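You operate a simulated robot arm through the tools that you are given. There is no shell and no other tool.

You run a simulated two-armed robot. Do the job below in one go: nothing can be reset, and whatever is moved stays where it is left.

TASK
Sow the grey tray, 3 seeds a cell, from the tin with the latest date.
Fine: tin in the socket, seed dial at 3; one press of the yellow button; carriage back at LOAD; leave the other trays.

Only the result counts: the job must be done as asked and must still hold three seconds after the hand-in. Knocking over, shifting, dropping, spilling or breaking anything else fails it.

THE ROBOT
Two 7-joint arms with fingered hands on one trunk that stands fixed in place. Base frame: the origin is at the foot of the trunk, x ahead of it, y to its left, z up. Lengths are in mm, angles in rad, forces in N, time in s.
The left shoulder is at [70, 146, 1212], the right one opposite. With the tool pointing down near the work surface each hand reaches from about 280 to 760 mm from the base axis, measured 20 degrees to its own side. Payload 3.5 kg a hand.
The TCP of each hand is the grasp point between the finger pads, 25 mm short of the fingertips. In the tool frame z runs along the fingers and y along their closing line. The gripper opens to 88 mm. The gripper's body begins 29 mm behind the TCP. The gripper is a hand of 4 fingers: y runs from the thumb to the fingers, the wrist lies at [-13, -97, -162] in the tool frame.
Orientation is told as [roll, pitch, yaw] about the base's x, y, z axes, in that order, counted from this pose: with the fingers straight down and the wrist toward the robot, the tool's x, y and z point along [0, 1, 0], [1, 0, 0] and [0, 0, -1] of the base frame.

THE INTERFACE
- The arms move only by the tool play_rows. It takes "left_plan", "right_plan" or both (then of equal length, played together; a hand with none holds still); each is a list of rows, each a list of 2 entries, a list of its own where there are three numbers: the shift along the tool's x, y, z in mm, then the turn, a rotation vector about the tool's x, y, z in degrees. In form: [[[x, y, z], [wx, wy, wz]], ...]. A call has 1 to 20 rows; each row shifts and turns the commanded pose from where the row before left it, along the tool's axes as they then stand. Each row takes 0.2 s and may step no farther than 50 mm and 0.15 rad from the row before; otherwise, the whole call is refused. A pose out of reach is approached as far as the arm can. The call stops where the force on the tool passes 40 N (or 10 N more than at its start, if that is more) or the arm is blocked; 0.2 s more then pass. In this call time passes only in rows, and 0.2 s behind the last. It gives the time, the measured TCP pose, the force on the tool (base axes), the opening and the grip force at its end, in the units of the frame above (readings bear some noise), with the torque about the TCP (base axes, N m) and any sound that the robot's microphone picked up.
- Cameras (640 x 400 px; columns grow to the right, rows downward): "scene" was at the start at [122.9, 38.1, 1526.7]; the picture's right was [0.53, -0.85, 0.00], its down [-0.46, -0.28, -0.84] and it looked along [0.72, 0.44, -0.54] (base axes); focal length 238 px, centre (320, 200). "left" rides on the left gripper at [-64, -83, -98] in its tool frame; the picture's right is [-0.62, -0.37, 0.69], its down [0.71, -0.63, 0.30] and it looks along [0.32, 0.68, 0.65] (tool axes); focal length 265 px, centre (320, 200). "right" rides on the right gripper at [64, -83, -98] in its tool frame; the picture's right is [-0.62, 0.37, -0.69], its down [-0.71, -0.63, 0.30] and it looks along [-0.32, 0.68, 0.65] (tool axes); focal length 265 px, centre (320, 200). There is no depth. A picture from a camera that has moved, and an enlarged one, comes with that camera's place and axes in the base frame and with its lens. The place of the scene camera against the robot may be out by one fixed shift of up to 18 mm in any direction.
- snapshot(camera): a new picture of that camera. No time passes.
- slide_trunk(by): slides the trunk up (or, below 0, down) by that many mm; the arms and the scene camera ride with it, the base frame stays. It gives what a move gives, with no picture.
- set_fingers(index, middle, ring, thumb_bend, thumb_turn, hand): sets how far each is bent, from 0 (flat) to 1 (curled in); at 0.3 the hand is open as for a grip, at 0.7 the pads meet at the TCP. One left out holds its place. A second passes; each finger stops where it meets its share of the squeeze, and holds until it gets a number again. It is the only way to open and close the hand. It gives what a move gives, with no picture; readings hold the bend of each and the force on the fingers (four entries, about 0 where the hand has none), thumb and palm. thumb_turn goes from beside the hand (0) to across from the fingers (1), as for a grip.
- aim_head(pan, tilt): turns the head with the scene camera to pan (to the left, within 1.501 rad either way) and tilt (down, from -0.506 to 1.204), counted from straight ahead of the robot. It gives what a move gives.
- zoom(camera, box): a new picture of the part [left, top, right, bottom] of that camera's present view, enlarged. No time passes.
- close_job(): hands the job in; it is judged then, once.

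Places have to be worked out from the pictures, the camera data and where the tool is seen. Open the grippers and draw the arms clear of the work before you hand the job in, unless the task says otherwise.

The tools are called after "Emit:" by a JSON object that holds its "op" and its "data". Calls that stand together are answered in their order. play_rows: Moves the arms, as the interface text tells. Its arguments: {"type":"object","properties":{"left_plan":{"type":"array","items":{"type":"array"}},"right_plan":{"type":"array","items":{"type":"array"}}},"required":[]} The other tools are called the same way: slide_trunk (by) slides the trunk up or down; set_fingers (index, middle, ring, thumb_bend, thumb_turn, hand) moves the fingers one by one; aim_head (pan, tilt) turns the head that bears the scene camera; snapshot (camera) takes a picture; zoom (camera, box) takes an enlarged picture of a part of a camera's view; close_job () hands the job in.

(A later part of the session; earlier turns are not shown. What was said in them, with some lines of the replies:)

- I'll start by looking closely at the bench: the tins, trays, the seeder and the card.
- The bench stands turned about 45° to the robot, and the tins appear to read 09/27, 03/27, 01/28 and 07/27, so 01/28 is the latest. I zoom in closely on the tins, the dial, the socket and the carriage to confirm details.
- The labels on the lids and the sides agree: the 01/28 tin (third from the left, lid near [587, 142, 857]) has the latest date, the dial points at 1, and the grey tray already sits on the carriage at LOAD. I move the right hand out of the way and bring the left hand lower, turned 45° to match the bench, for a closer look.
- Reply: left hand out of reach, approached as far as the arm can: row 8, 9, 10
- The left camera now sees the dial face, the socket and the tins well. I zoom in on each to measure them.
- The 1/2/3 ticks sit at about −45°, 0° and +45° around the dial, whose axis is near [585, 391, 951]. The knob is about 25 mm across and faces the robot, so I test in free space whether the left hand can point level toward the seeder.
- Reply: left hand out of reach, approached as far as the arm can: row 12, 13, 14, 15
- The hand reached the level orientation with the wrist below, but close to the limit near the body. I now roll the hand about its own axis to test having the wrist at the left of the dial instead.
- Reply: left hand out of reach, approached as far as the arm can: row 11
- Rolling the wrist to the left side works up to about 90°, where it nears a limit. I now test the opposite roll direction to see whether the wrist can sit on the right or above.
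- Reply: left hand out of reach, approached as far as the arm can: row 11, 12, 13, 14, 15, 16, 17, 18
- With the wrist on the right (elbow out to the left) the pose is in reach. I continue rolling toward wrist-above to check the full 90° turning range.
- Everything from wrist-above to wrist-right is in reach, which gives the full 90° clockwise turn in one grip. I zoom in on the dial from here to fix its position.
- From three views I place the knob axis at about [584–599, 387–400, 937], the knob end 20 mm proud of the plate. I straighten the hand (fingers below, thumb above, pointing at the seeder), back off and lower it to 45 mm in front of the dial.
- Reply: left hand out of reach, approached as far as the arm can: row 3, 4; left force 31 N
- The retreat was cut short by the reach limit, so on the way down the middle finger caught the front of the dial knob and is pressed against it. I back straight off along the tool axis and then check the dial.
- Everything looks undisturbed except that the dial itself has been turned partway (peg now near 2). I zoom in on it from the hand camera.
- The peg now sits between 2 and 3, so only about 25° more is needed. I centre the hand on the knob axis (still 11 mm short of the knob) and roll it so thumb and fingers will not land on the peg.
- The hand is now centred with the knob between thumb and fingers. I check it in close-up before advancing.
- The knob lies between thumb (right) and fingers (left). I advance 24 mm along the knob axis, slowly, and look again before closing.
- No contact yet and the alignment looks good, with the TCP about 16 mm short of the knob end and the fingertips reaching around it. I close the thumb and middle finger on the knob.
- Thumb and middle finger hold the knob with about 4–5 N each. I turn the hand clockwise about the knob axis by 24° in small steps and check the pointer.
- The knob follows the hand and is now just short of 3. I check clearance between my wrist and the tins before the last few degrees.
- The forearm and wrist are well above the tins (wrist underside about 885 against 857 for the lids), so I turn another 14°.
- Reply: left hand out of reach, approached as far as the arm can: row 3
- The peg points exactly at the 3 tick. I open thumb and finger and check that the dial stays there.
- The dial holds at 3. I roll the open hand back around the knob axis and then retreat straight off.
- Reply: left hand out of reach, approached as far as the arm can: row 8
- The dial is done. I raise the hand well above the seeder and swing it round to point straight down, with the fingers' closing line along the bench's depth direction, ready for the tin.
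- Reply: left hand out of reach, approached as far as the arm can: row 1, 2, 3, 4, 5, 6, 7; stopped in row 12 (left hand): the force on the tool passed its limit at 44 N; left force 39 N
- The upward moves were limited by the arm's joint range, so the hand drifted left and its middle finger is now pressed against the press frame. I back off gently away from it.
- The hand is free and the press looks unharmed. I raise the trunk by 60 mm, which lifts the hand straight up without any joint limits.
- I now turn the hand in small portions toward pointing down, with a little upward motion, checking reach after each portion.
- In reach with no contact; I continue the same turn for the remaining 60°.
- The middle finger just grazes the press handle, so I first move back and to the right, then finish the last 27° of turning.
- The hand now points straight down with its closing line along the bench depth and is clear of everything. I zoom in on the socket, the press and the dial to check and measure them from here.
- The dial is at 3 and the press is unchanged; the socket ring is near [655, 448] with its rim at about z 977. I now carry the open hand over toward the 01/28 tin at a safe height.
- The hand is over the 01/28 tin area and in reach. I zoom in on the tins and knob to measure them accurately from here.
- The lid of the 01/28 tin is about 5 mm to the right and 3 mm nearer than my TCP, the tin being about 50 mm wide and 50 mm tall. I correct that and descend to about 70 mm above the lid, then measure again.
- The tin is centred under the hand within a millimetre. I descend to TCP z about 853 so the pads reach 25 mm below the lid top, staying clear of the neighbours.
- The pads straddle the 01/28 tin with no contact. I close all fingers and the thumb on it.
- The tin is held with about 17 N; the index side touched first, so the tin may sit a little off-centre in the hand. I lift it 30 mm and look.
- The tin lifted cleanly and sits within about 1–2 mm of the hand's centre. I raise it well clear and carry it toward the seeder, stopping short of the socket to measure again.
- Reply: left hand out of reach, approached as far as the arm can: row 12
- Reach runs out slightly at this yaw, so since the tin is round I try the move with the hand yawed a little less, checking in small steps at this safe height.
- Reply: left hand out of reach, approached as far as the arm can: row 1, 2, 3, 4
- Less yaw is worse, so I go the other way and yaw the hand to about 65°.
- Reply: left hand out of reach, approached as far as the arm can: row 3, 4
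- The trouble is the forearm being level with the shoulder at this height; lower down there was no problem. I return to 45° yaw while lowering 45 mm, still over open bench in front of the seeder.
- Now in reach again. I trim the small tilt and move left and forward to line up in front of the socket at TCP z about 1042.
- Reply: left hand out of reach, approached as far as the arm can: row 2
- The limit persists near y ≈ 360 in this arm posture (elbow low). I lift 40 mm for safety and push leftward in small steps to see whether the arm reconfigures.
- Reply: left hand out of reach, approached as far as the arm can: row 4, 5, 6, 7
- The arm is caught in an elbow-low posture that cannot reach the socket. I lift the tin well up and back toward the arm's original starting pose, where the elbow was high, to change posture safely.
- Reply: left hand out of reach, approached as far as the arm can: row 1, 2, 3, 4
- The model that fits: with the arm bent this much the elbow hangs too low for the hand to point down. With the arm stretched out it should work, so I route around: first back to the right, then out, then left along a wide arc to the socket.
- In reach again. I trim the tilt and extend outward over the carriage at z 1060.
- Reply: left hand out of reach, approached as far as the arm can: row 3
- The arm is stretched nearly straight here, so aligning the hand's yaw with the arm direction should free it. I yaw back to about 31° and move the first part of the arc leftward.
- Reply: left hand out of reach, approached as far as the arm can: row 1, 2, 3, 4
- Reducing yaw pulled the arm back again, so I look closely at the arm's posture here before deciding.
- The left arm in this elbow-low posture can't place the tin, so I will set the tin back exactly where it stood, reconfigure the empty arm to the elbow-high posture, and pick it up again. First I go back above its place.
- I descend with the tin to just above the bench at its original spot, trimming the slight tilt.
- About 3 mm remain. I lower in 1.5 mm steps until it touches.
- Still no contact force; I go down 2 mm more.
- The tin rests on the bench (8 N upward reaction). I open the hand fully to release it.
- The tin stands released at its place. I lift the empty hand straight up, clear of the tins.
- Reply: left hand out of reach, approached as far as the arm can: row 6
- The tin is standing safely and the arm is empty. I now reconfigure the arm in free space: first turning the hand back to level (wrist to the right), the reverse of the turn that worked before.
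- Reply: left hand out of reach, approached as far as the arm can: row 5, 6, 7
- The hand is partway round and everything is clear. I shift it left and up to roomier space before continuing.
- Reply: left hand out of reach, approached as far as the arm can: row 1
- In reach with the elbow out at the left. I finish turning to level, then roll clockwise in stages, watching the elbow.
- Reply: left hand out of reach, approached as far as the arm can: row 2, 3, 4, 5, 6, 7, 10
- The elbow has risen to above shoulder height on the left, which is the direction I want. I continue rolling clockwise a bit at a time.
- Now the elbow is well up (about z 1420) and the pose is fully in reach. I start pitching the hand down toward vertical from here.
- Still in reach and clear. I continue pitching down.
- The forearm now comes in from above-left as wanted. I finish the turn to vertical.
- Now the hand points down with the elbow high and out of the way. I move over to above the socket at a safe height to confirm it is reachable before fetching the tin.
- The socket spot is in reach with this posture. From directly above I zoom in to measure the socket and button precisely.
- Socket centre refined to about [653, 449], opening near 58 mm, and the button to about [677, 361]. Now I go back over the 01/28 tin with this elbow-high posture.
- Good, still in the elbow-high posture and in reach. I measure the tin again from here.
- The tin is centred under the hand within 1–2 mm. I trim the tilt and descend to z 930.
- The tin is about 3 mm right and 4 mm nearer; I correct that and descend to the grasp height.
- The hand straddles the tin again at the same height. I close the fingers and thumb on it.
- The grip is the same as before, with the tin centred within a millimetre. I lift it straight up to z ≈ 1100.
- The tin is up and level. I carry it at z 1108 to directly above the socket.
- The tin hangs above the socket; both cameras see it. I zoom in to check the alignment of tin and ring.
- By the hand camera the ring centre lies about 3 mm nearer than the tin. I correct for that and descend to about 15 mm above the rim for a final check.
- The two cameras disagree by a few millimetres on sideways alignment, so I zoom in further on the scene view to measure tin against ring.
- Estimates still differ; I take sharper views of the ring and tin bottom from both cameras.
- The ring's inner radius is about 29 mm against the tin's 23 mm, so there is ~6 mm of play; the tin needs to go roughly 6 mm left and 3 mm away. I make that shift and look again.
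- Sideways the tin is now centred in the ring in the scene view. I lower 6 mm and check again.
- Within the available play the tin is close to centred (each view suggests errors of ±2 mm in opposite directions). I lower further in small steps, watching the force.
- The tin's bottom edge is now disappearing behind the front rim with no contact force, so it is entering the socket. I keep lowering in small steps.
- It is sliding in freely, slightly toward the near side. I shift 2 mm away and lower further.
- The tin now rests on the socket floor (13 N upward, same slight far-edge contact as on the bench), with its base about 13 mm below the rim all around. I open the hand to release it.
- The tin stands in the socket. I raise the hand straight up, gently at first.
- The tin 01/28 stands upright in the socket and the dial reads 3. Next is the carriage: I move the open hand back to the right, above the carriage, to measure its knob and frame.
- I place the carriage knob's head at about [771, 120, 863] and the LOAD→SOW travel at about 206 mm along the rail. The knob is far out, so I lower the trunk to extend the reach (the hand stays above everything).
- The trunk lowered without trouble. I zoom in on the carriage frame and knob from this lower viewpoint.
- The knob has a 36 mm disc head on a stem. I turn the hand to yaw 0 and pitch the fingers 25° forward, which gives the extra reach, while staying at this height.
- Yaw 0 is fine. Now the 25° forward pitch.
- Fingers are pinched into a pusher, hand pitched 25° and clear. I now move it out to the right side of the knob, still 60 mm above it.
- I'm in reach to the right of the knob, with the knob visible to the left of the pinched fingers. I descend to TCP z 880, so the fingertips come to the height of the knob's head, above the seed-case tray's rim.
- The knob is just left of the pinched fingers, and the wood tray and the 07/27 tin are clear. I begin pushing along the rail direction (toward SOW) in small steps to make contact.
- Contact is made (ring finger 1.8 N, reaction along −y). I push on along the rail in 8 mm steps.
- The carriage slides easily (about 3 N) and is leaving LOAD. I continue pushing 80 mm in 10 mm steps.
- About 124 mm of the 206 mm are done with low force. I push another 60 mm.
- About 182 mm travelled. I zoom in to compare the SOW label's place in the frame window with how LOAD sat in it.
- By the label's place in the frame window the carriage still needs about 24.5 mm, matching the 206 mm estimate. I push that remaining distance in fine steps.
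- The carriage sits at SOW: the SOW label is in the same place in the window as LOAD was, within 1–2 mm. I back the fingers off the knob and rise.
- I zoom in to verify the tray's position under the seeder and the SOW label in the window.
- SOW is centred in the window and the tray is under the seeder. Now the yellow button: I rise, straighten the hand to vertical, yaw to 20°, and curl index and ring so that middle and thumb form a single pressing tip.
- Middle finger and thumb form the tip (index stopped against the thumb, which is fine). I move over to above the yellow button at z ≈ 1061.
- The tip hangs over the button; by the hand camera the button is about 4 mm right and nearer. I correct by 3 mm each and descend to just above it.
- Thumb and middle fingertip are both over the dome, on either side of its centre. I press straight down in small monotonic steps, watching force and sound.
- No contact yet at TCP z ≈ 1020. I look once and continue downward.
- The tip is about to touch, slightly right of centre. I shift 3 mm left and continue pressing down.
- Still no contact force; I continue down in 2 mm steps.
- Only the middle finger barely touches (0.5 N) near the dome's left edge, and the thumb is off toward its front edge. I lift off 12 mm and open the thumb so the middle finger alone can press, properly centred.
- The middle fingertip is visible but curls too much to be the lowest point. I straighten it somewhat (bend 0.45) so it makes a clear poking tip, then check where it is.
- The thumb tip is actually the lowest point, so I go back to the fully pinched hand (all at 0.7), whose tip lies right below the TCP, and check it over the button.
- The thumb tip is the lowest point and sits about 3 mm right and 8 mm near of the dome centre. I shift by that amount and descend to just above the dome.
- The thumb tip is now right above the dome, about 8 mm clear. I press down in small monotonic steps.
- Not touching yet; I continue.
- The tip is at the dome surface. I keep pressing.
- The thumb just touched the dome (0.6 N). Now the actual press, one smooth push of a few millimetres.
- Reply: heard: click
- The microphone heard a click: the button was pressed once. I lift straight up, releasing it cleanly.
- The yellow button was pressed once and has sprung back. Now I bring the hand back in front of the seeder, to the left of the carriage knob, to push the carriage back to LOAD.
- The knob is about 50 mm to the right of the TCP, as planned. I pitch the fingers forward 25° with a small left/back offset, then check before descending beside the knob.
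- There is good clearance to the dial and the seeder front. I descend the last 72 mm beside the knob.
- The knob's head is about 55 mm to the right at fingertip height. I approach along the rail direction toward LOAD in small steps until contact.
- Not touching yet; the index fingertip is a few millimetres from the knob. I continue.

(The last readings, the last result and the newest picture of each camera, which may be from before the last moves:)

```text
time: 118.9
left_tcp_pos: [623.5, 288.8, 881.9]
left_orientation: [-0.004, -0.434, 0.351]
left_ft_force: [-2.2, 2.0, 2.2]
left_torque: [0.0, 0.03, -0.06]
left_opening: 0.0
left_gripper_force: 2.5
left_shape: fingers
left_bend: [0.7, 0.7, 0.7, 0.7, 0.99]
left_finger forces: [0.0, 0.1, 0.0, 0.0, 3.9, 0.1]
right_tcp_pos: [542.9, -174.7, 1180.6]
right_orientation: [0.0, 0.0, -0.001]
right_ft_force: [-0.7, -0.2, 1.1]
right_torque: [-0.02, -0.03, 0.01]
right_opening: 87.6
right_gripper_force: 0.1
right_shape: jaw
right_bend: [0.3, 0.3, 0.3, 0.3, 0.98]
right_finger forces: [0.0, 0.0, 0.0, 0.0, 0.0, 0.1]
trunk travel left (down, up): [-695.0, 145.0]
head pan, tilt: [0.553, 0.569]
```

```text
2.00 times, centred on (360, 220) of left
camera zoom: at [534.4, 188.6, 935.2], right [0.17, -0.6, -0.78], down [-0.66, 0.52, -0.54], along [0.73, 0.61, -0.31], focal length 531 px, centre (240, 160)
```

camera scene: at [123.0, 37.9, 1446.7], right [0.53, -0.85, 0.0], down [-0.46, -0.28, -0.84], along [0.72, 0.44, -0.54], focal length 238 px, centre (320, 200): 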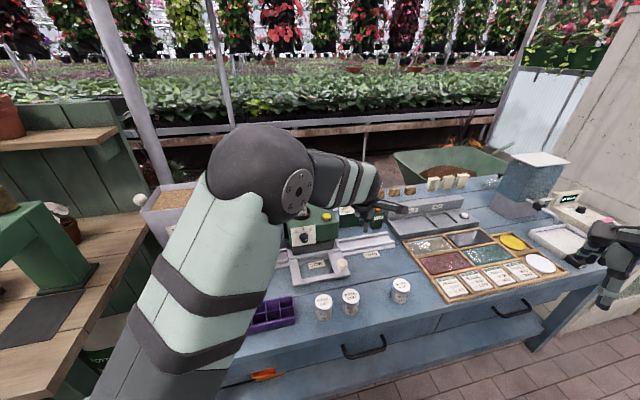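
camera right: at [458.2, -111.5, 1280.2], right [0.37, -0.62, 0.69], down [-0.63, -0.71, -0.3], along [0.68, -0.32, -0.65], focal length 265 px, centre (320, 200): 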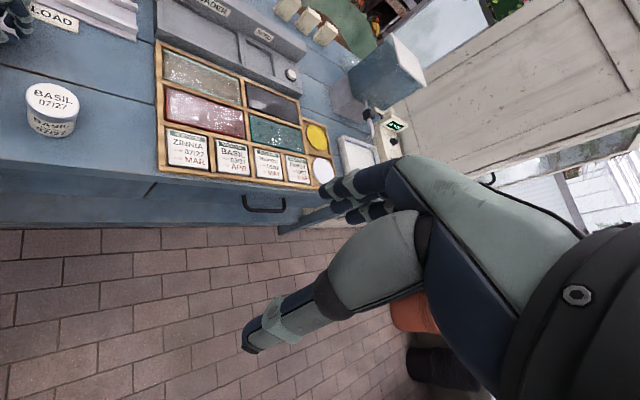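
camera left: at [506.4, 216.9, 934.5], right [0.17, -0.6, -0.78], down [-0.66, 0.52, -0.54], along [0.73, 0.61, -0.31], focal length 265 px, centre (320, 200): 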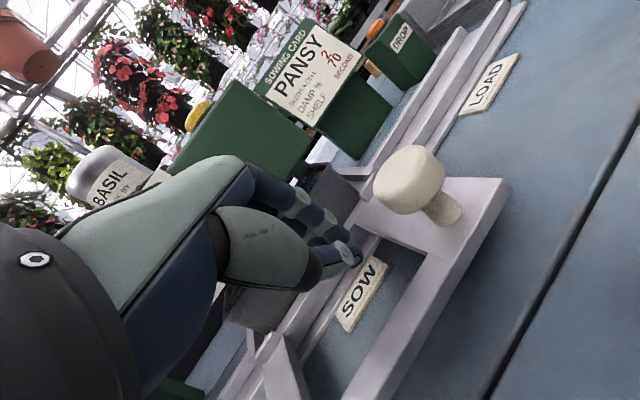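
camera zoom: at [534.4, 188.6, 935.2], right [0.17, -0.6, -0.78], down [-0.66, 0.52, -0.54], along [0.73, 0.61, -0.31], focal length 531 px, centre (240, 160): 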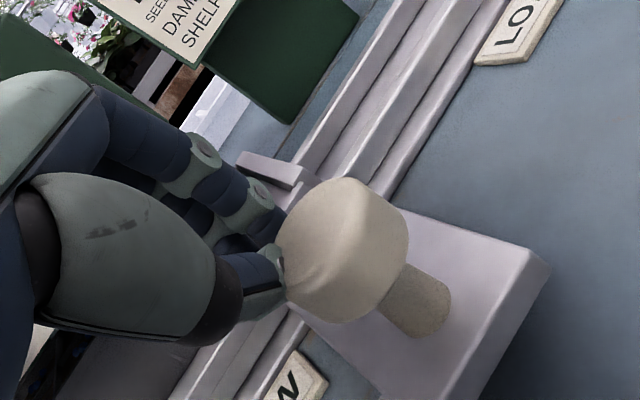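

The thumb has contacted the knob and the reaction is exactly along the rail (about 3 N). I push on toward LOAD.

Emit:
{"op": "play_rows", "data": {"left_plan": [[[-7.25, 3.07, 1.43], [0, 0, 0]], [[-7.25, 3.07, 1.43], [0, 0, 0]], [[-7.25, 3.07, 1.43], [0, 0, 0]], [[-7.25, 3.07, 1.43], [0, 0, 0]], [[-7.25, 3.07, 1.43], [0, 0, 0]]]}}

Emit:
{"op": "snapshot", "data": {"camera": "left"}}

Emit:
{"op": "zoom", "data": {"camera": "scene", "box": [270, 180, 430, 300]}}

```text
time: 120.1
left_tcp_pos: [651.4, 259.9, 882.4]
left_orientation: [-0.005, -0.433, 0.351]
left_ft_force: [-0.1, 1.7, -0.5]
left_torque: [0.05, -0.01, -0.01]
left_opening: 0.0
left_gripper_force: 0.9
left_shape: fingers
left_bend: [0.7, 0.7, 0.7, 0.7, 0.99]
left_finger forces: [0.1, 0.0, 0.0, 0.1, 1.8, 0.0]
right_tcp_pos: [544.6, -174.9, 1179.7]
right_orientation: [0.001, 0.0, 0.0]
right_ft_force: [0.2, 0.2, -0.1]
right_torque: [-0.03, 0.02, -0.02]
right_opening: 87.5
right_gripper_force: 0.2
right_shape: jaw
right_bend: [0.3, 0.3, 0.3, 0.3, 0.98]
right_finger forces: [0.1, 0.1, 0.1, 0.0, 0.0, 0.1]
trunk travel left (down, up): [-695.0, 145.0]
head pan, tilt: [0.553, 0.569]
```

```text
taken
camera left: at [562.7, 159.9, 936.0], right [0.17, -0.6, -0.78], down [-0.66, 0.52, -0.54], along [0.73, 0.61, -0.31], focal length 265 px, centre (320, 200)
```

left: 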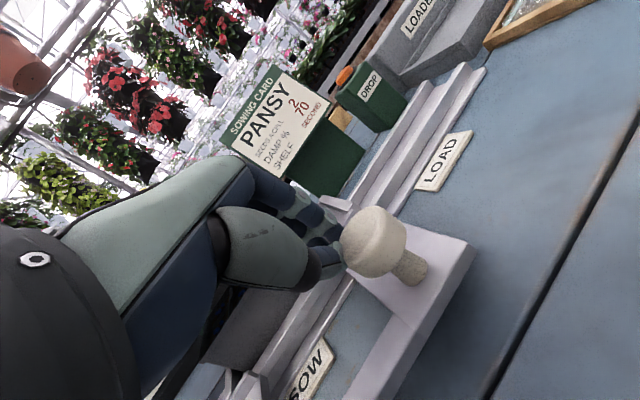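

```text
3.33 times, centred on (350, 240) of scene
camera zoom: at [123.4, 37.9, 1446.6], right [0.53, -0.85, 0.0], down [-0.46, -0.28, -0.84], along [0.72, 0.44, -0.54], focal length 793 px, centre (220, 67)
```

zoom: 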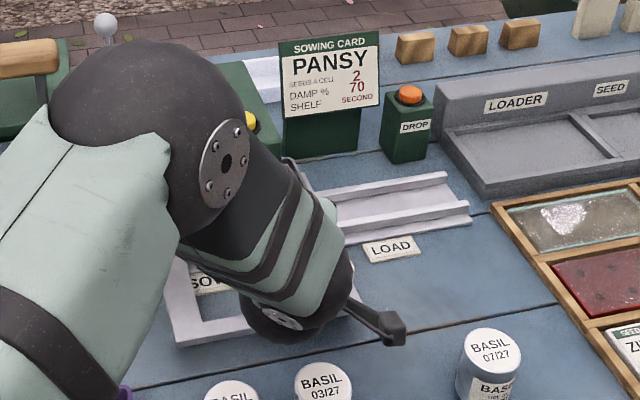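

The carriage follows with low force. I continue 60 mm.

Emit:
{"op": "play_rows", "data": {"left_plan": [[[-9.07, 3.83, 1.79], [0, 0, 0]], [[-9.07, 3.83, 1.79], [0, 0, 0]], [[-9.07, 3.83, 1.79], [0, 0, 0]], [[-9.07, 3.83, 1.79], [0, 0, 0]], [[-9.07, 3.83, 1.79], [0, 0, 0]], [[-9.07, 3.83, 1.79], [0, 0, 0]]]}}

Emit:
{"op": "snapshot", "data": {"camera": "left"}}

Emit:
{"op": "zoom", "data": {"camera": "scene", "box": [270, 180, 430, 300]}}

```text
time: 121.5
left_tcp_pos: [693.5, 217.5, 881.3]
left_orientation: [-0.004, -0.431, 0.352]
left_ft_force: [0.9, 1.1, -0.9]
left_torque: [0.05, 0.01, -0.02]
left_opening: 0.0
left_gripper_force: 1.1
left_shape: fingers
left_bend: [0.7, 0.7, 0.7, 0.7, 0.99]
left_finger forces: [0.1, 0.0, 0.0, 0.0, 1.7, 0.0]
right_tcp_pos: [542.8, -175.8, 1179.5]
right_orientation: [-0.001, -0.002, 0.001]
right_ft_force: [0.3, -0.2, -0.3]
right_torque: [-0.01, 0.03, -0.01]
right_opening: 87.5
right_gripper_force: 0.1
right_shape: jaw
right_bend: [0.3, 0.3, 0.3, 0.3, 0.98]
right_finger forces: [0.0, 0.0, 0.0, 0.0, 0.0, 0.0]
trunk travel left (down, up): [-695.0, 145.0]
head pan, tilt: [0.553, 0.569]
```

```text
taken
camera left: at [605.3, 117.2, 935.9], right [0.17, -0.6, -0.78], down [-0.66, 0.52, -0.54], along [0.73, 0.61, -0.31], focal length 265 px, centre (320, 200)
```

left: 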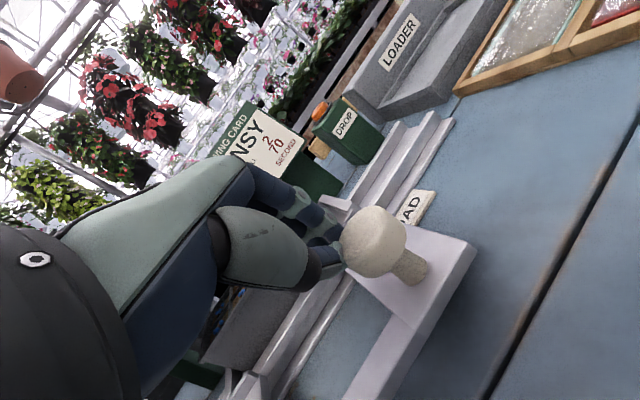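

```text
3.33 times, centred on (350, 240) of scene
camera zoom: at [123.6, 38.3, 1446.6], right [0.53, -0.85, 0.0], down [-0.46, -0.28, -0.84], along [0.72, 0.44, -0.54], focal length 793 px, centre (220, 67)
```

zoom: 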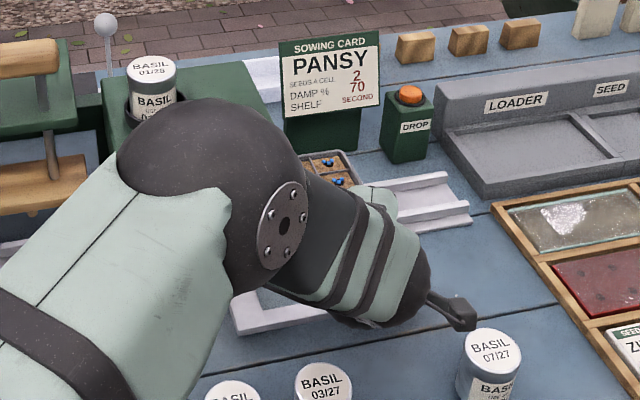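

Blue seeds are visible in the tray's cells, and the carriage is about halfway back. I continue another 60 mm.

Emit:
{"op": "play_rows", "data": {"left_plan": [[[-9.07, 3.83, 1.79], [0, 0, 0]], [[-9.07, 3.83, 1.79], [0, 0, 0]], [[-9.07, 3.83, 1.79], [0, 0, 0]], [[-9.07, 3.83, 1.79], [0, 0, 0]], [[-9.07, 3.83, 1.79], [0, 0, 0]], [[-9.07, 3.83, 1.79], [0, 0, 0]]]}}

Emit:
{"op": "snapshot", "data": {"camera": "left"}}

Emit:
{"op": "zoom", "data": {"camera": "scene", "box": [280, 180, 440, 300]}}

```text
time: 122.9
left_tcp_pos: [736.3, 174.1, 882.0]
left_orientation: [-0.006, -0.432, 0.349]
left_ft_force: [-0.7, 1.6, 0.3]
left_torque: [0.01, 0.01, -0.02]
left_opening: 0.0
left_gripper_force: 0.9
left_shape: fingers
left_bend: [0.7, 0.7, 0.7, 0.7, 0.98]
left_finger forces: [0.1, 0.0, 0.0, 0.1, 1.7, 0.0]
right_tcp_pos: [543.4, -176.4, 1180.7]
right_orientation: [-0.001, 0.0, -0.001]
right_ft_force: [-0.4, -0.1, -1.1]
right_torque: [0.0, 0.05, 0.01]
right_opening: 87.8
right_gripper_force: 0.1
right_shape: jaw
right_bend: [0.3, 0.3, 0.3, 0.3, 0.98]
right_finger forces: [0.0, 0.0, 0.0, 0.1, 0.1, 0.1]
trunk travel left (down, up): [-695.0, 145.0]
head pan, tilt: [0.553, 0.569]
```

```text
taken
camera left: at [647.5, 73.7, 935.0], right [0.17, -0.6, -0.78], down [-0.66, 0.52, -0.54], along [0.73, 0.61, -0.31], focal length 265 px, centre (320, 200)
```

left: 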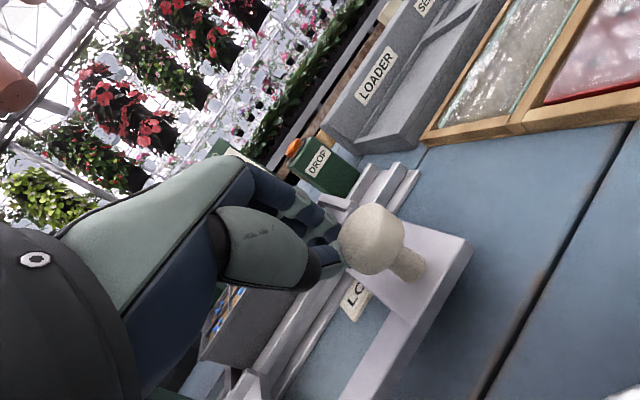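

```text
3.33 times, centred on (360, 240) of scene
camera zoom: at [123.1, 38.0, 1446.7], right [0.53, -0.85, 0.0], down [-0.46, -0.28, -0.84], along [0.72, 0.44, -0.54], focal length 793 px, centre (187, 67)
```

zoom: 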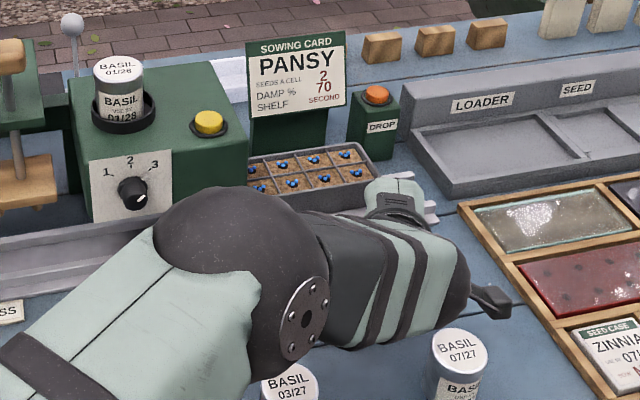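

About 44 mm remain. I push 30 mm more, then fine-adjust by the LOAD label in the window.

Emit:
{"op": "play_rows", "data": {"left_plan": [[[-9.07, 3.83, 1.79], [0, 0, 0]], [[-9.07, 3.83, 1.79], [0, 0, 0]], [[-9.07, 3.83, 1.79], [0, 0, 0]]]}}

Emit:
{"op": "zoom", "data": {"camera": "left", "box": [220, 200, 480, 400]}}

Emit:
{"op": "zoom", "data": {"camera": "scene", "box": [310, 190, 430, 280]}}

Emit:
{"op": "zoom", "data": {"camera": "right", "box": [0, 0, 200, 120]}}

```text
time: 123.7
left_tcp_pos: [758.2, 153.7, 881.6]
left_orientation: [-0.004, -0.433, 0.348]
left_ft_force: [0.1, 2.4, -0.3]
left_torque: [0.05, 0.0, -0.02]
left_opening: 0.1
left_gripper_force: 1.5
left_shape: fingers
left_bend: [0.7, 0.7, 0.7, 0.7, 0.99]
left_finger forces: [0.0, 0.0, 0.0, 0.0, 2.6, 0.0]
right_tcp_pos: [543.6, -175.0, 1179.6]
right_orientation: [0.001, 0.001, 0.0]
right_ft_force: [0.3, 0.7, -0.4]
right_torque: [0.0, 0.0, -0.02]
right_opening: 87.9
right_gripper_force: 0.1
right_shape: jaw
right_bend: [0.3, 0.3, 0.3, 0.3, 0.98]
right_finger forces: [0.0, 0.0, 0.0, 0.1, 0.0, 0.0]
trunk travel left (down, up): [-695.0, 145.0]
head pan, tilt: [0.553, 0.569]
```

```text
2.00 times, centred on (350, 300) of left
camera zoom: at [669.4, 52.3, 935.9], right [0.17, -0.6, -0.78], down [-0.66, 0.52, -0.54], along [0.73, 0.61, -0.31], focal length 531 px, centre (260, 0)
```

zoom: 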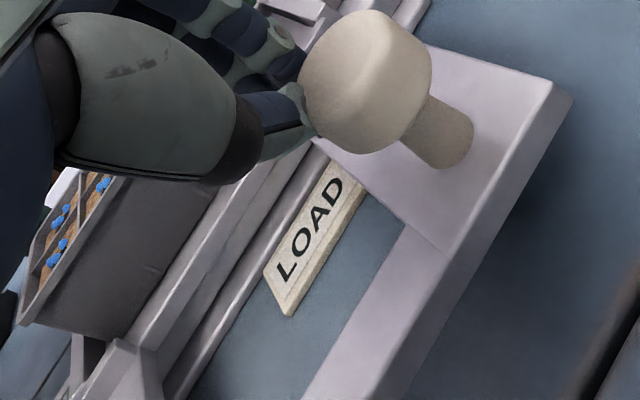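

```text
4.44 times, centred on (370, 235) of scene
camera zoom: at [123.5, 38.3, 1446.6], right [0.53, -0.85, 0.0], down [-0.46, -0.28, -0.84], along [0.72, 0.44, -0.54], focal length 1057 px, centre (98, 44)
```

zoom: 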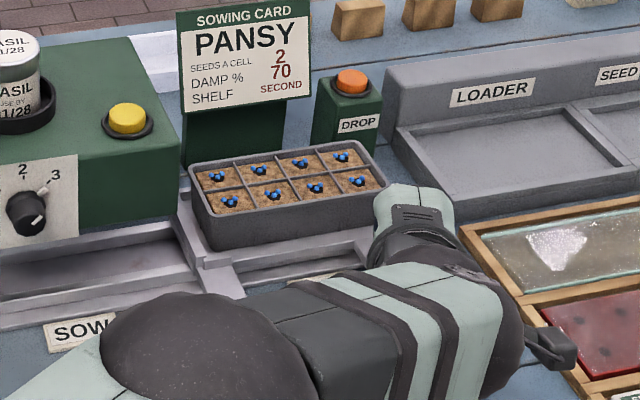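

```text
3.20 times, centred on (100, 60) of right
camera zoom: at [459.2, -110.8, 1279.9], right [0.37, -0.62, 0.69], down [-0.63, -0.71, -0.3], along [0.68, -0.32, -0.65], focal length 849 px, centre (1024, 648)
```

zoom: 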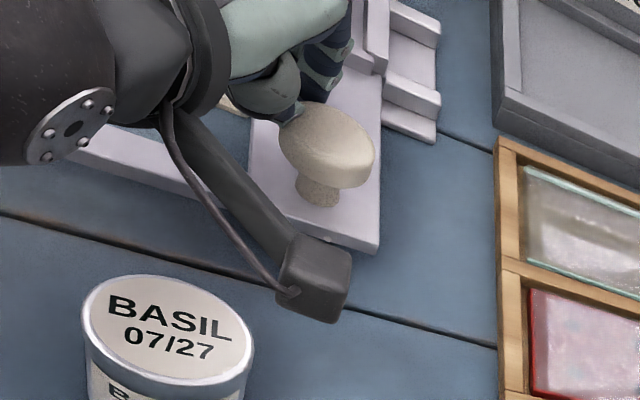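

Each cell shows three blue seeds. By comparing the label in the window with the SOW position I judge 12–14 mm remain to LOAD; I push 10 mm and check.

Emit:
{"op": "play_rows", "data": {"left_plan": [[[-4.53, 1.92, 0.89], [0, 0, 0]], [[-4.53, 1.92, 0.89], [0, 0, 0]]]}}

Emit:
{"op": "zoom", "data": {"camera": "left", "box": [220, 200, 480, 400]}}

Emit:
{"op": "zoom", "data": {"camera": "right", "box": [0, 0, 200, 120]}}

```text
time: 124.3
left_tcp_pos: [765.5, 146.2, 881.7]
left_orientation: [-0.002, -0.435, 0.348]
left_ft_force: [-0.2, 0.5, -0.2]
left_torque: [0.0, 0.03, 0.02]
left_opening: 0.0
left_gripper_force: 0.1
left_shape: fingers
left_bend: [0.7, 0.7, 0.7, 0.7, 0.98]
left_finger forces: [0.1, 0.1, 0.0, 0.0, 0.4, 0.0]
right_tcp_pos: [542.4, -174.7, 1180.4]
right_orientation: [0.002, 0.001, 0.0]
right_ft_force: [1.0, -1.0, 0.0]
right_torque: [0.03, 0.0, 0.02]
right_opening: 87.7
right_gripper_force: 0.1
right_shape: jaw
right_bend: [0.3, 0.3, 0.3, 0.3, 0.98]
right_finger forces: [0.1, 0.1, 0.0, 0.1, 0.0, 0.1]
trunk travel left (down, up): [-695.0, 145.0]
head pan, tilt: [0.553, 0.569]
```

```text
2.00 times, centred on (350, 300) of left
camera zoom: at [676.4, 44.8, 936.0], right [0.17, -0.6, -0.78], down [-0.66, 0.52, -0.54], along [0.73, 0.61, -0.31], focal length 531 px, centre (260, 0)
```

zoom: 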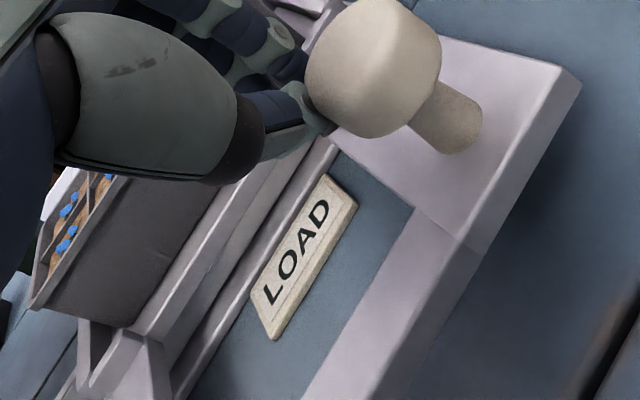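

```text
3.20 times, centred on (100, 60) of right
camera zoom: at [458.6, -111.5, 1280.1], right [0.37, -0.62, 0.69], down [-0.63, -0.71, -0.3], along [0.68, -0.32, -0.65], focal length 849 px, centre (1024, 648)
```

zoom: 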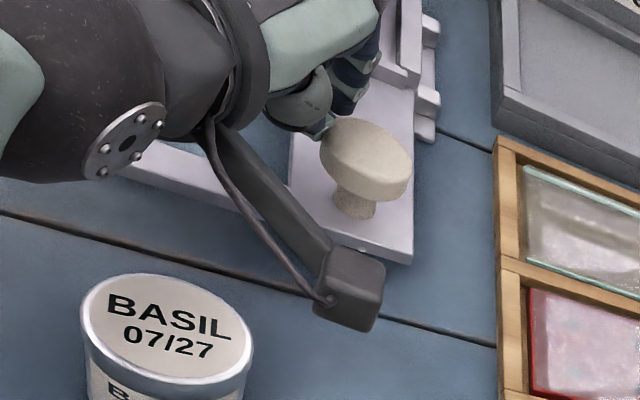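

The knob jumped a few millimetres ahead of the hand, so the carriage has snapped into its LOAD position. I back the hand off and rise to verify.

Emit:
{"op": "play_rows", "data": {"left_plan": [[[9.1, -3.8, -1.8], [0, 0, 0]], [[9.1, -3.8, -1.8], [0, 0, 0]], [[0, 12.7, -27.2], [0, 0, 0]], [[0, 16.9, -36.2], [0, 0, 0]], [[0, 16.9, -36.2], [0, 0, 0]], [[0, 16.9, -36.2], [0, 0, 0]]]}}

Emit:
{"op": "snapshot", "data": {"camera": "left"}}

Emit:
{"op": "snapshot", "data": {"camera": "scene"}}

```text
time: 125.7
left_tcp_pos: [748.2, 162.0, 1033.4]
left_orientation: [-0.005, -0.436, 0.349]
left_ft_force: [-0.3, 0.6, 0.3]
left_torque: [0.0, 0.02, 0.0]
left_opening: 0.0
left_gripper_force: 0.0
left_shape: fingers
left_bend: [0.7, 0.7, 0.7, 0.7, 0.98]
left_finger forces: [0.0, 0.0, 0.0, 0.0, 0.1, 0.0]
right_tcp_pos: [542.8, -175.6, 1180.5]
right_orientation: [0.0, -0.001, 0.001]
right_ft_force: [-0.3, 0.4, -0.1]
right_torque: [0.0, -0.01, 0.04]
right_opening: 87.3
right_gripper_force: 0.0
right_shape: jaw
right_bend: [0.3, 0.3, 0.3, 0.3, 0.98]
right_finger forces: [0.1, 0.0, 0.0, 0.1, 0.0, 0.0]
trunk travel left (down, up): [-695.0, 145.0]
head pan, tilt: [0.553, 0.569]
```

```text
taken
camera left: at [659.3, 62.6, 1087.2], right [0.17, -0.6, -0.78], down [-0.66, 0.52, -0.54], along [0.73, 0.61, -0.31], focal length 265 px, centre (320, 200)
```

left: 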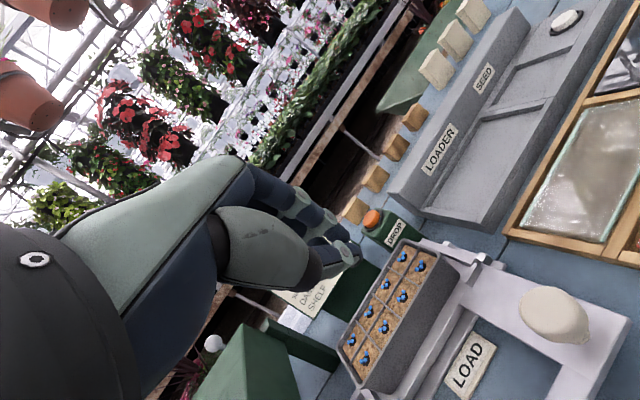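

```text
taken
camera scene: at [121.7, 37.6, 1446.7], right [0.53, -0.85, 0.0], down [-0.46, -0.28, -0.84], along [0.72, 0.44, -0.54], focal length 238 px, centre (320, 200)
```

scene: 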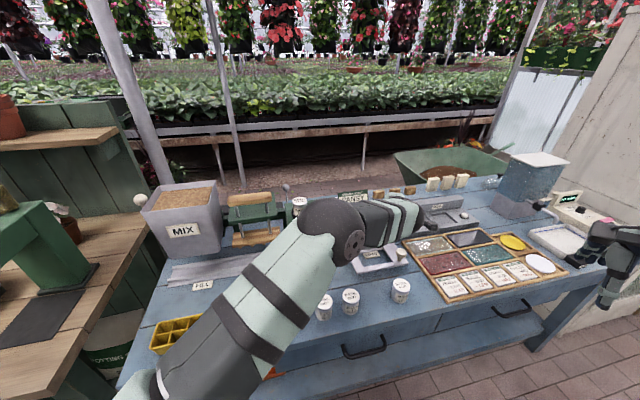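

All eight cells carry three blue seeds and LOAD is in the window. I withdraw the arm back and up so the cameras can verify everything unobstructed.

Emit:
{"op": "play_rows", "data": {"left_plan": [[[0, -27.6, -29.5], [0, 0, 0]], [[0, -27.6, -29.5], [0, 0, 0]], [[0, -27.6, -29.5], [0, 0, 0]], [[0, -27.6, -29.5], [0, 0, 0]]]}}

Emit:
{"op": "set_fingers", "data": {"hand": "left", "index": 0.3, "middle": 0.3, "ring": 0.3, "thumb_bend": 0.3}}

Emit:
{"op": "slide_trunk", "data": {"by": 80}}

Emit:
{"op": "snapshot", "data": {"camera": "scene"}}

Emit:
{"op": "snapshot", "data": {"camera": "left"}}

```text
time: 126.7
left_tcp_pos: [605.9, 110.1, 1093.9]
left_orientation: [-0.006, -0.437, 0.351]
left_ft_force: [0.1, -0.3, -0.5]
left_torque: [-0.08, -0.03, -0.01]
left_opening: 0.0
left_gripper_force: 0.0
left_shape: fingers
left_bend: [0.7, 0.7, 0.7, 0.7, 0.98]
left_finger forces: [0.1, 0.0, 0.1, 0.0, 0.1, 0.0]
right_tcp_pos: [539.9, -177.0, 1181.7]
right_orientation: [0.001, -0.002, 0.0]
right_ft_force: [0.4, 0.2, 0.9]
right_torque: [0.0, -0.01, 0.0]
right_opening: 87.9
right_gripper_force: 0.0
right_shape: jaw
right_bend: [0.3, 0.3, 0.3, 0.3, 0.98]
right_finger forces: [0.0, 0.0, 0.0, 0.0, 0.0, 0.0]
trunk travel left (down, up): [-695.0, 145.0]
head pan, tilt: [0.553, 0.569]
```

```text
time: 127.7
left_tcp_pos: [608.4, 111.1, 1093.0]
left_orientation: [-0.004, -0.435, 0.348]
left_ft_force: [0.4, -0.1, 0.0]
left_torque: [-0.01, 0.0, 0.03]
left_opening: 84.6
left_gripper_force: 0.0
left_shape: fingers
left_bend: [0.3, 0.3, 0.3, 0.3, 0.98]
left_finger forces: [0.0, 0.0, 0.0, 0.0, 0.0, 0.1]
right_tcp_pos: [541.7, -176.5, 1180.5]
right_orientation: [-0.001, 0.0, 0.0]
right_ft_force: [-0.1, 0.7, 0.3]
right_torque: [-0.02, 0.0, -0.01]
right_opening: 87.9
right_gripper_force: 0.1
right_shape: jaw
right_bend: [0.3, 0.3, 0.3, 0.3, 0.98]
right_finger forces: [0.1, 0.1, 0.1, 0.0, 0.0, 0.0]
trunk travel left (down, up): [-695.0, 145.0]
head pan, tilt: [0.553, 0.569]
```

```text
time: 128.9
left_tcp_pos: [608.9, 110.0, 1173.2]
left_orientation: [-0.004, -0.434, 0.349]
left_ft_force: [0.5, -0.2, -0.5]
left_torque: [0.0, -0.01, 0.0]
left_opening: 84.6
left_gripper_force: 0.0
left_shape: fingers
left_bend: [0.3, 0.3, 0.3, 0.3, 0.98]
left_finger forces: [0.1, 0.0, 0.0, 0.0, 0.0, 0.0]
right_tcp_pos: [542.1, -175.5, 1259.8]
right_orientation: [0.002, 0.001, 0.001]
right_ft_force: [-0.2, 0.1, 0.5]
right_torque: [0.05, 0.0, -0.01]
right_opening: 87.6
right_gripper_force: 0.0
right_shape: jaw
right_bend: [0.3, 0.3, 0.3, 0.3, 0.98]
right_finger forces: [0.1, 0.0, 0.1, 0.0, 0.0, 0.0]
trunk travel left (down, up): [-775.0, 65.0]
head pan, tilt: [0.553, 0.569]
```

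```text
taken
camera scene: at [123.0, 37.9, 1526.6], right [0.53, -0.85, 0.0], down [-0.46, -0.28, -0.84], along [0.72, 0.44, -0.54], focal length 238 px, centre (320, 200)
```

scene: 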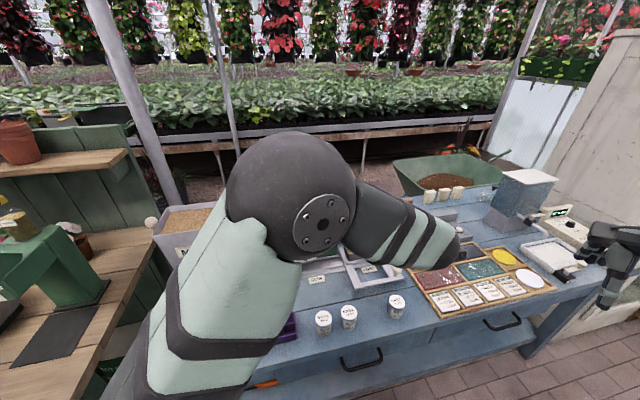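

```text
taken
camera left: at [519.8, 9.2, 1226.9], right [0.17, -0.6, -0.78], down [-0.66, 0.52, -0.54], along [0.73, 0.61, -0.31], focal length 265 px, centre (320, 200)
```

left: 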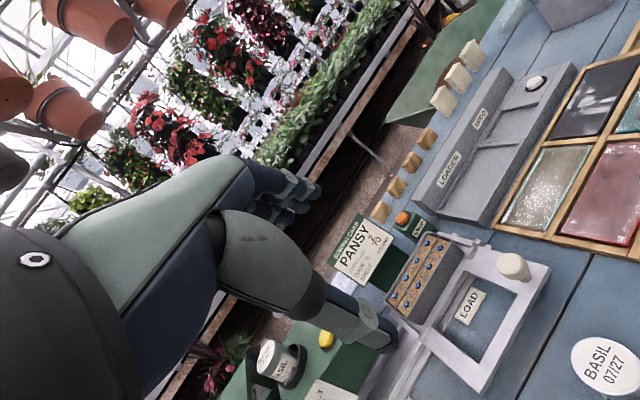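

The trunk is back at its starting height. I move the left hand to the left and up, out of the scene camera's line to the bench.

Emit:
{"op": "play_rows", "data": {"left_plan": [[[37.3, -5, -14.5], [0, 0, 0]], [[37.3, -5, -14.5], [0, 0, 0]], [[37.3, -5, -14.5], [0, 0, 0]], [[37.3, -5, -14.5], [0, 0, 0]], [[37.3, -5, -14.5], [0, 0, 0]], [[37.3, -5, -14.5], [0, 0, 0]], [[37.3, -5, -14.5], [0, 0, 0]]]}}

Emit:
{"op": "snapshot", "data": {"camera": "scene"}}

Emit:
{"op": "snapshot", "data": {"camera": "left"}}

```text
time: 130.5
left_tcp_pos: [447.2, 331.5, 1250.1]
left_orientation: [-0.005, -0.436, 0.348]
left_ft_force: [-0.4, 0.7, -0.1]
left_torque: [-0.03, -0.01, -0.03]
left_opening: 84.5
left_gripper_force: 0.0
left_shape: fingers
left_bend: [0.3, 0.3, 0.3, 0.3, 0.98]
left_finger forces: [0.1, 0.1, 0.0, 0.0, 0.1, 0.1]
right_tcp_pos: [540.4, -174.7, 1261.2]
right_orientation: [-0.002, -0.003, 0.001]
right_ft_force: [-0.3, 0.3, -0.2]
right_torque: [-0.01, -0.05, 0.0]
right_opening: 87.8
right_gripper_force: 0.0
right_shape: jaw
right_bend: [0.3, 0.3, 0.3, 0.3, 0.98]
right_finger forces: [0.0, 0.0, 0.0, 0.0, 0.0, 0.0]
trunk travel left (down, up): [-775.0, 65.0]
head pan, tilt: [0.553, 0.569]
```

```text
taken
camera scene: at [121.2, 39.8, 1526.8], right [0.53, -0.85, 0.0], down [-0.46, -0.28, -0.84], along [0.72, 0.44, -0.54], focal length 238 px, centre (320, 200)
```

scene: 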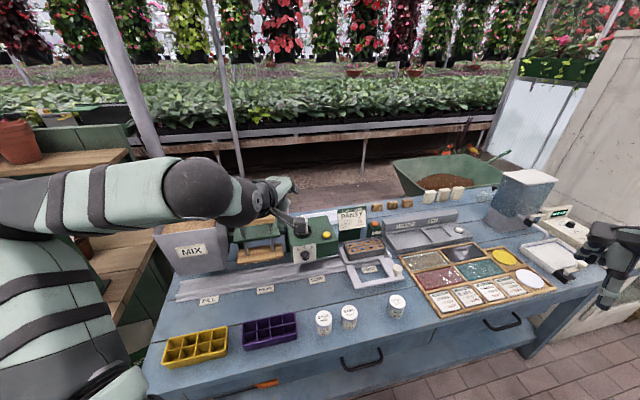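

```text
taken
camera left: at [359.4, 232.0, 1303.2], right [0.17, -0.6, -0.78], down [-0.66, 0.52, -0.54], along [0.73, 0.61, -0.31], focal length 265 px, centre (320, 200)
```

left: 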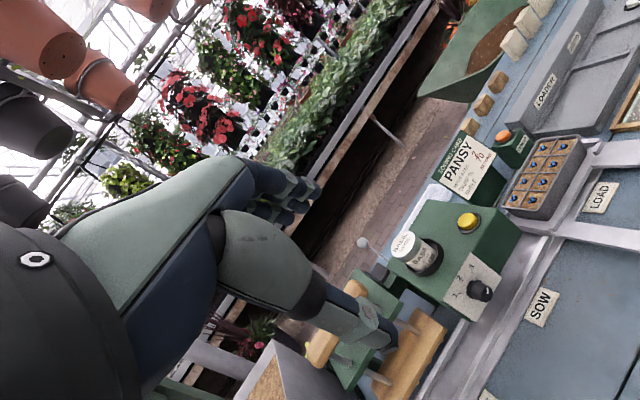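

Now the scene is visible from exactly the starting viewpoint. I take the same zooms as at the start to compare the carriage, dial, tin, press and trays.

Emit:
{"op": "zoom", "data": {"camera": "scene", "box": [270, 190, 430, 290]}}

Emit:
{"op": "zoom", "data": {"camera": "scene", "box": [150, 180, 410, 380]}}

Emit:
{"op": "zoom", "data": {"camera": "scene", "box": [280, 205, 350, 275]}}

Emit:
{"op": "zoom", "data": {"camera": "scene", "box": [335, 225, 415, 285]}}

```text
4.00 times, centred on (350, 240) of scene
camera zoom: at [121.2, 39.8, 1526.8], right [0.53, -0.85, 0.0], down [-0.46, -0.28, -0.84], along [0.72, 0.44, -0.54], focal length 951 px, centre (200, 40)
```

zoom: 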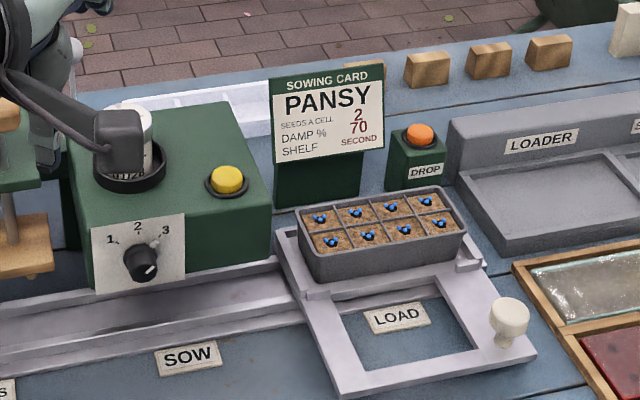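

```text
2.00 times, centred on (280, 280) of scene
camera zoom: at [121.2, 39.8, 1526.8], right [0.53, -0.85, 0.0], down [-0.46, -0.28, -0.84], along [0.72, 0.44, -0.54], focal length 476 px, centre (400, 40)
```

zoom: 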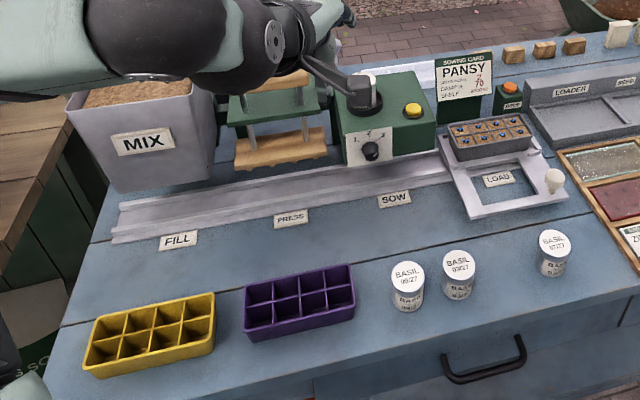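

```text
5.71 times, centred on (315, 240) of scene
camera zoom: at [121.2, 39.8, 1526.8], right [0.53, -0.85, 0.0], down [-0.46, -0.28, -0.84], along [0.72, 0.44, -0.54], focal length 1359 px, centre (349, -29)
```

zoom: 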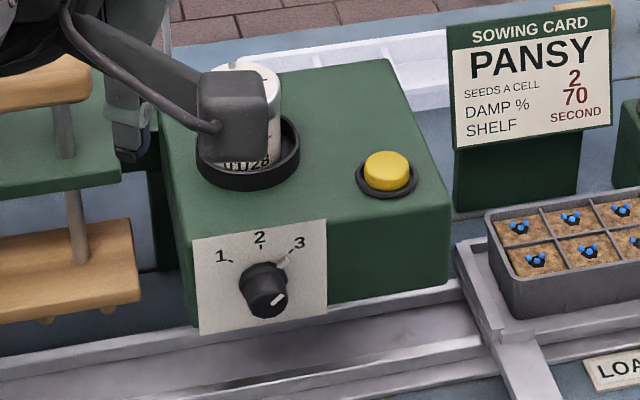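

```text
6.67 times, centred on (375, 255) of scene
camera zoom: at [121.2, 39.8, 1526.8], right [0.53, -0.85, 0.0], down [-0.46, -0.28, -0.84], along [0.72, 0.44, -0.54], focal length 1586 px, centre (-47, -167)
```

zoom: 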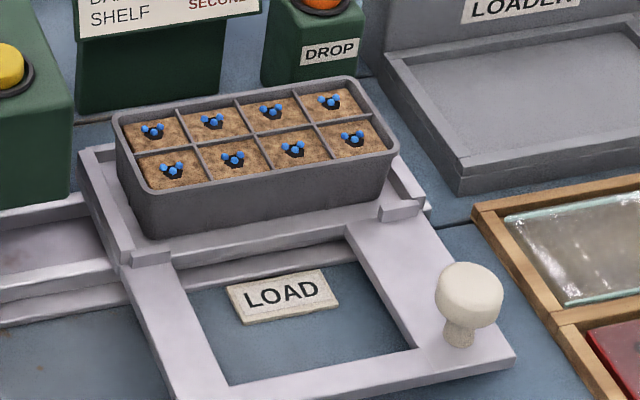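

The carriage knob and LOAD label are exactly where they were at the start, the dial reads 3, the tin is in the socket and other items are undisturbed. I zoom once more on the seeds and the tin.

Emit:
{"op": "zoom", "data": {"camera": "scene", "box": [348, 236, 388, 262]}}

Emit:
{"op": "zoom", "data": {"camera": "left", "box": [370, 180, 540, 330]}}

Emit:
{"op": "zoom", "data": {"camera": "left", "box": [490, 120, 600, 230]}}

```text
15.38 times, centred on (368, 249) of scene
camera zoom: at [121.2, 39.8, 1526.8], right [0.53, -0.85, 0.0], down [-0.46, -0.28, -0.84], along [0.72, 0.44, -0.54], focal length 3659 px, centre (-418, -554)
```

zoom: 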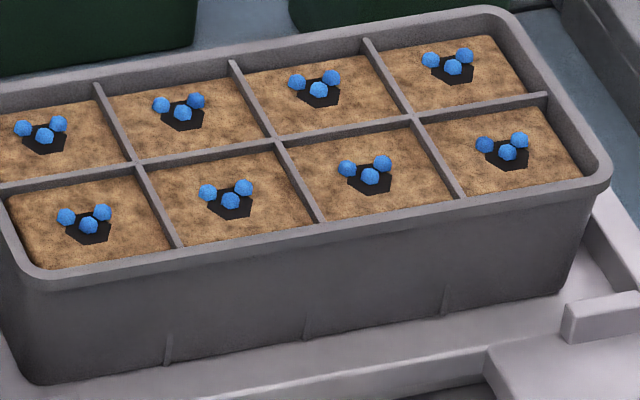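

```text
2.67 times, centred on (455, 255) of left
camera zoom: at [359.4, 232.0, 1303.2], right [0.17, -0.6, -0.78], down [-0.66, 0.52, -0.54], along [0.73, 0.61, -0.31], focal length 708 px, centre (-40, 53)
```

zoom: 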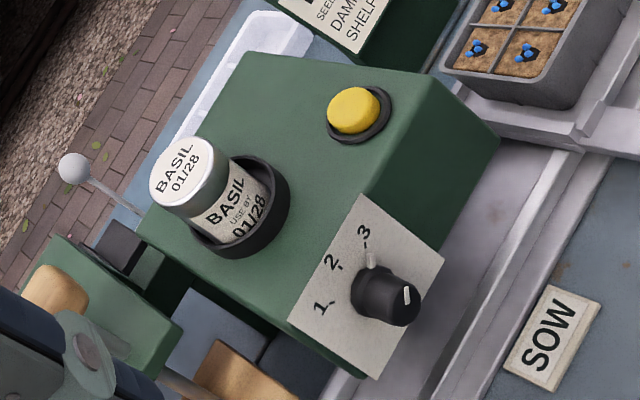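

```text
3.64 times, centred on (545, 175) of left
camera zoom: at [359.4, 232.0, 1303.2], right [0.17, -0.6, -0.78], down [-0.66, 0.52, -0.54], along [0.73, 0.61, -0.31], focal length 965 px, centre (-498, 291)
```

zoom: 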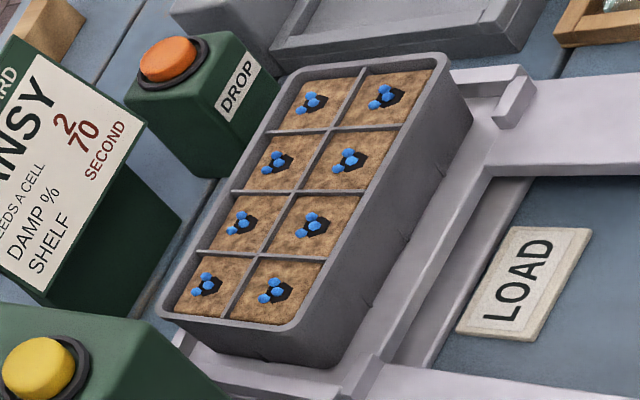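

Every cell holds exactly three seeds, the 01/28 tin is seated, the dial is at 3 and the carriage is at LOAD. I draw the open left hand a little higher and clear before handing in.

Emit:
{"op": "play_rows", "data": {"left_plan": [[[0, 8, -27], [0, 0, 0]], [[0, 8, -27], [0, 0, 0]], [[0, 0, 0], [0, 0, 0]]]}}

Emit:
{"op": "snapshot", "data": {"camera": "scene"}}

```text
time: 131.3
left_tcp_pos: [456.7, 325.4, 1302.8]
left_orientation: [-0.005, -0.432, 0.351]
left_ft_force: [-0.6, 0.6, 0.3]
left_torque: [0.0, 0.0, -0.01]
left_opening: 84.2
left_gripper_force: 0.1
left_shape: fingers
left_bend: [0.3, 0.3, 0.3, 0.3, 0.98]
left_finger forces: [0.1, 0.0, 0.0, 0.0, 0.0, 0.0]
left hand out of reach, approached as far as the arm can: row 1, 2
right_tcp_pos: [542.9, -176.3, 1260.0]
right_orientation: [-0.001, 0.002, 0.002]
right_ft_force: [-0.3, -0.4, -0.7]
right_torque: [0.0, -0.03, 0.02]
right_opening: 87.6
right_gripper_force: 0.1
right_shape: jaw
right_bend: [0.3, 0.3, 0.3, 0.3, 0.98]
right_finger forces: [0.0, 0.0, 0.0, 0.0, 0.1, 0.0]
trunk travel left (down, up): [-775.0, 65.0]
head pan, tilt: [0.553, 0.569]
```

```text
taken
camera scene: at [123.2, 38.5, 1526.6], right [0.53, -0.85, 0.0], down [-0.46, -0.28, -0.84], along [0.72, 0.44, -0.54], focal length 238 px, centre (320, 200)
```

scene: 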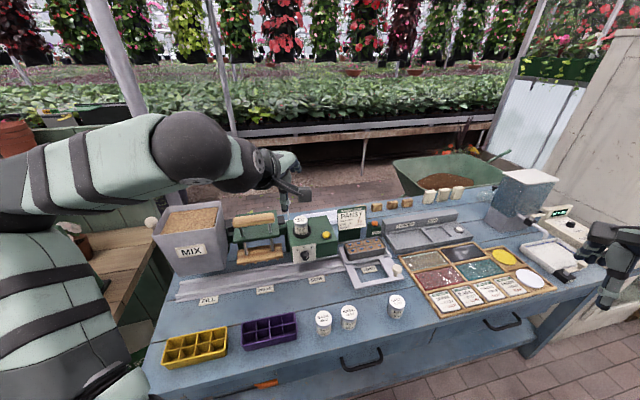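

Both hands are open and well above the bench, nothing is touched, and all conditions hold. I hand the job in.

Emit:
{"op": "close_job", "data": {}}

```text
The job is handed in.
```

The grey tray is sown: each of its eight cells holds three seeds, counted in close-up views.

- **Tin:** BASIL 01/28, the latest date of the four, stands upright in the socket.
- **Seed dial:** it points at 3.
- **Yellow button:** pressed once; the microphone picked up one click.
- **Carriage:** back at LOAD. The knob and the LOAD label are where they were in the starting picture.
- **Other trays and tins:** the yellow, purple and white trays and the other three tins were not moved.

- **Dial:** on the first approach a finger caught it and turned it partway. I then set it to 3 properly.
- **Press:** a finger pressed against its frame at about 45 N once, until the call stopped on force. I saw no change to it afterwards.
- **Tin set back:** I picked it up, put it back on the bench and picked it up again, because the arm could not reach the socket in its first posture.

Both hands are open and well above the bench, and the trunk is back at its starting height.
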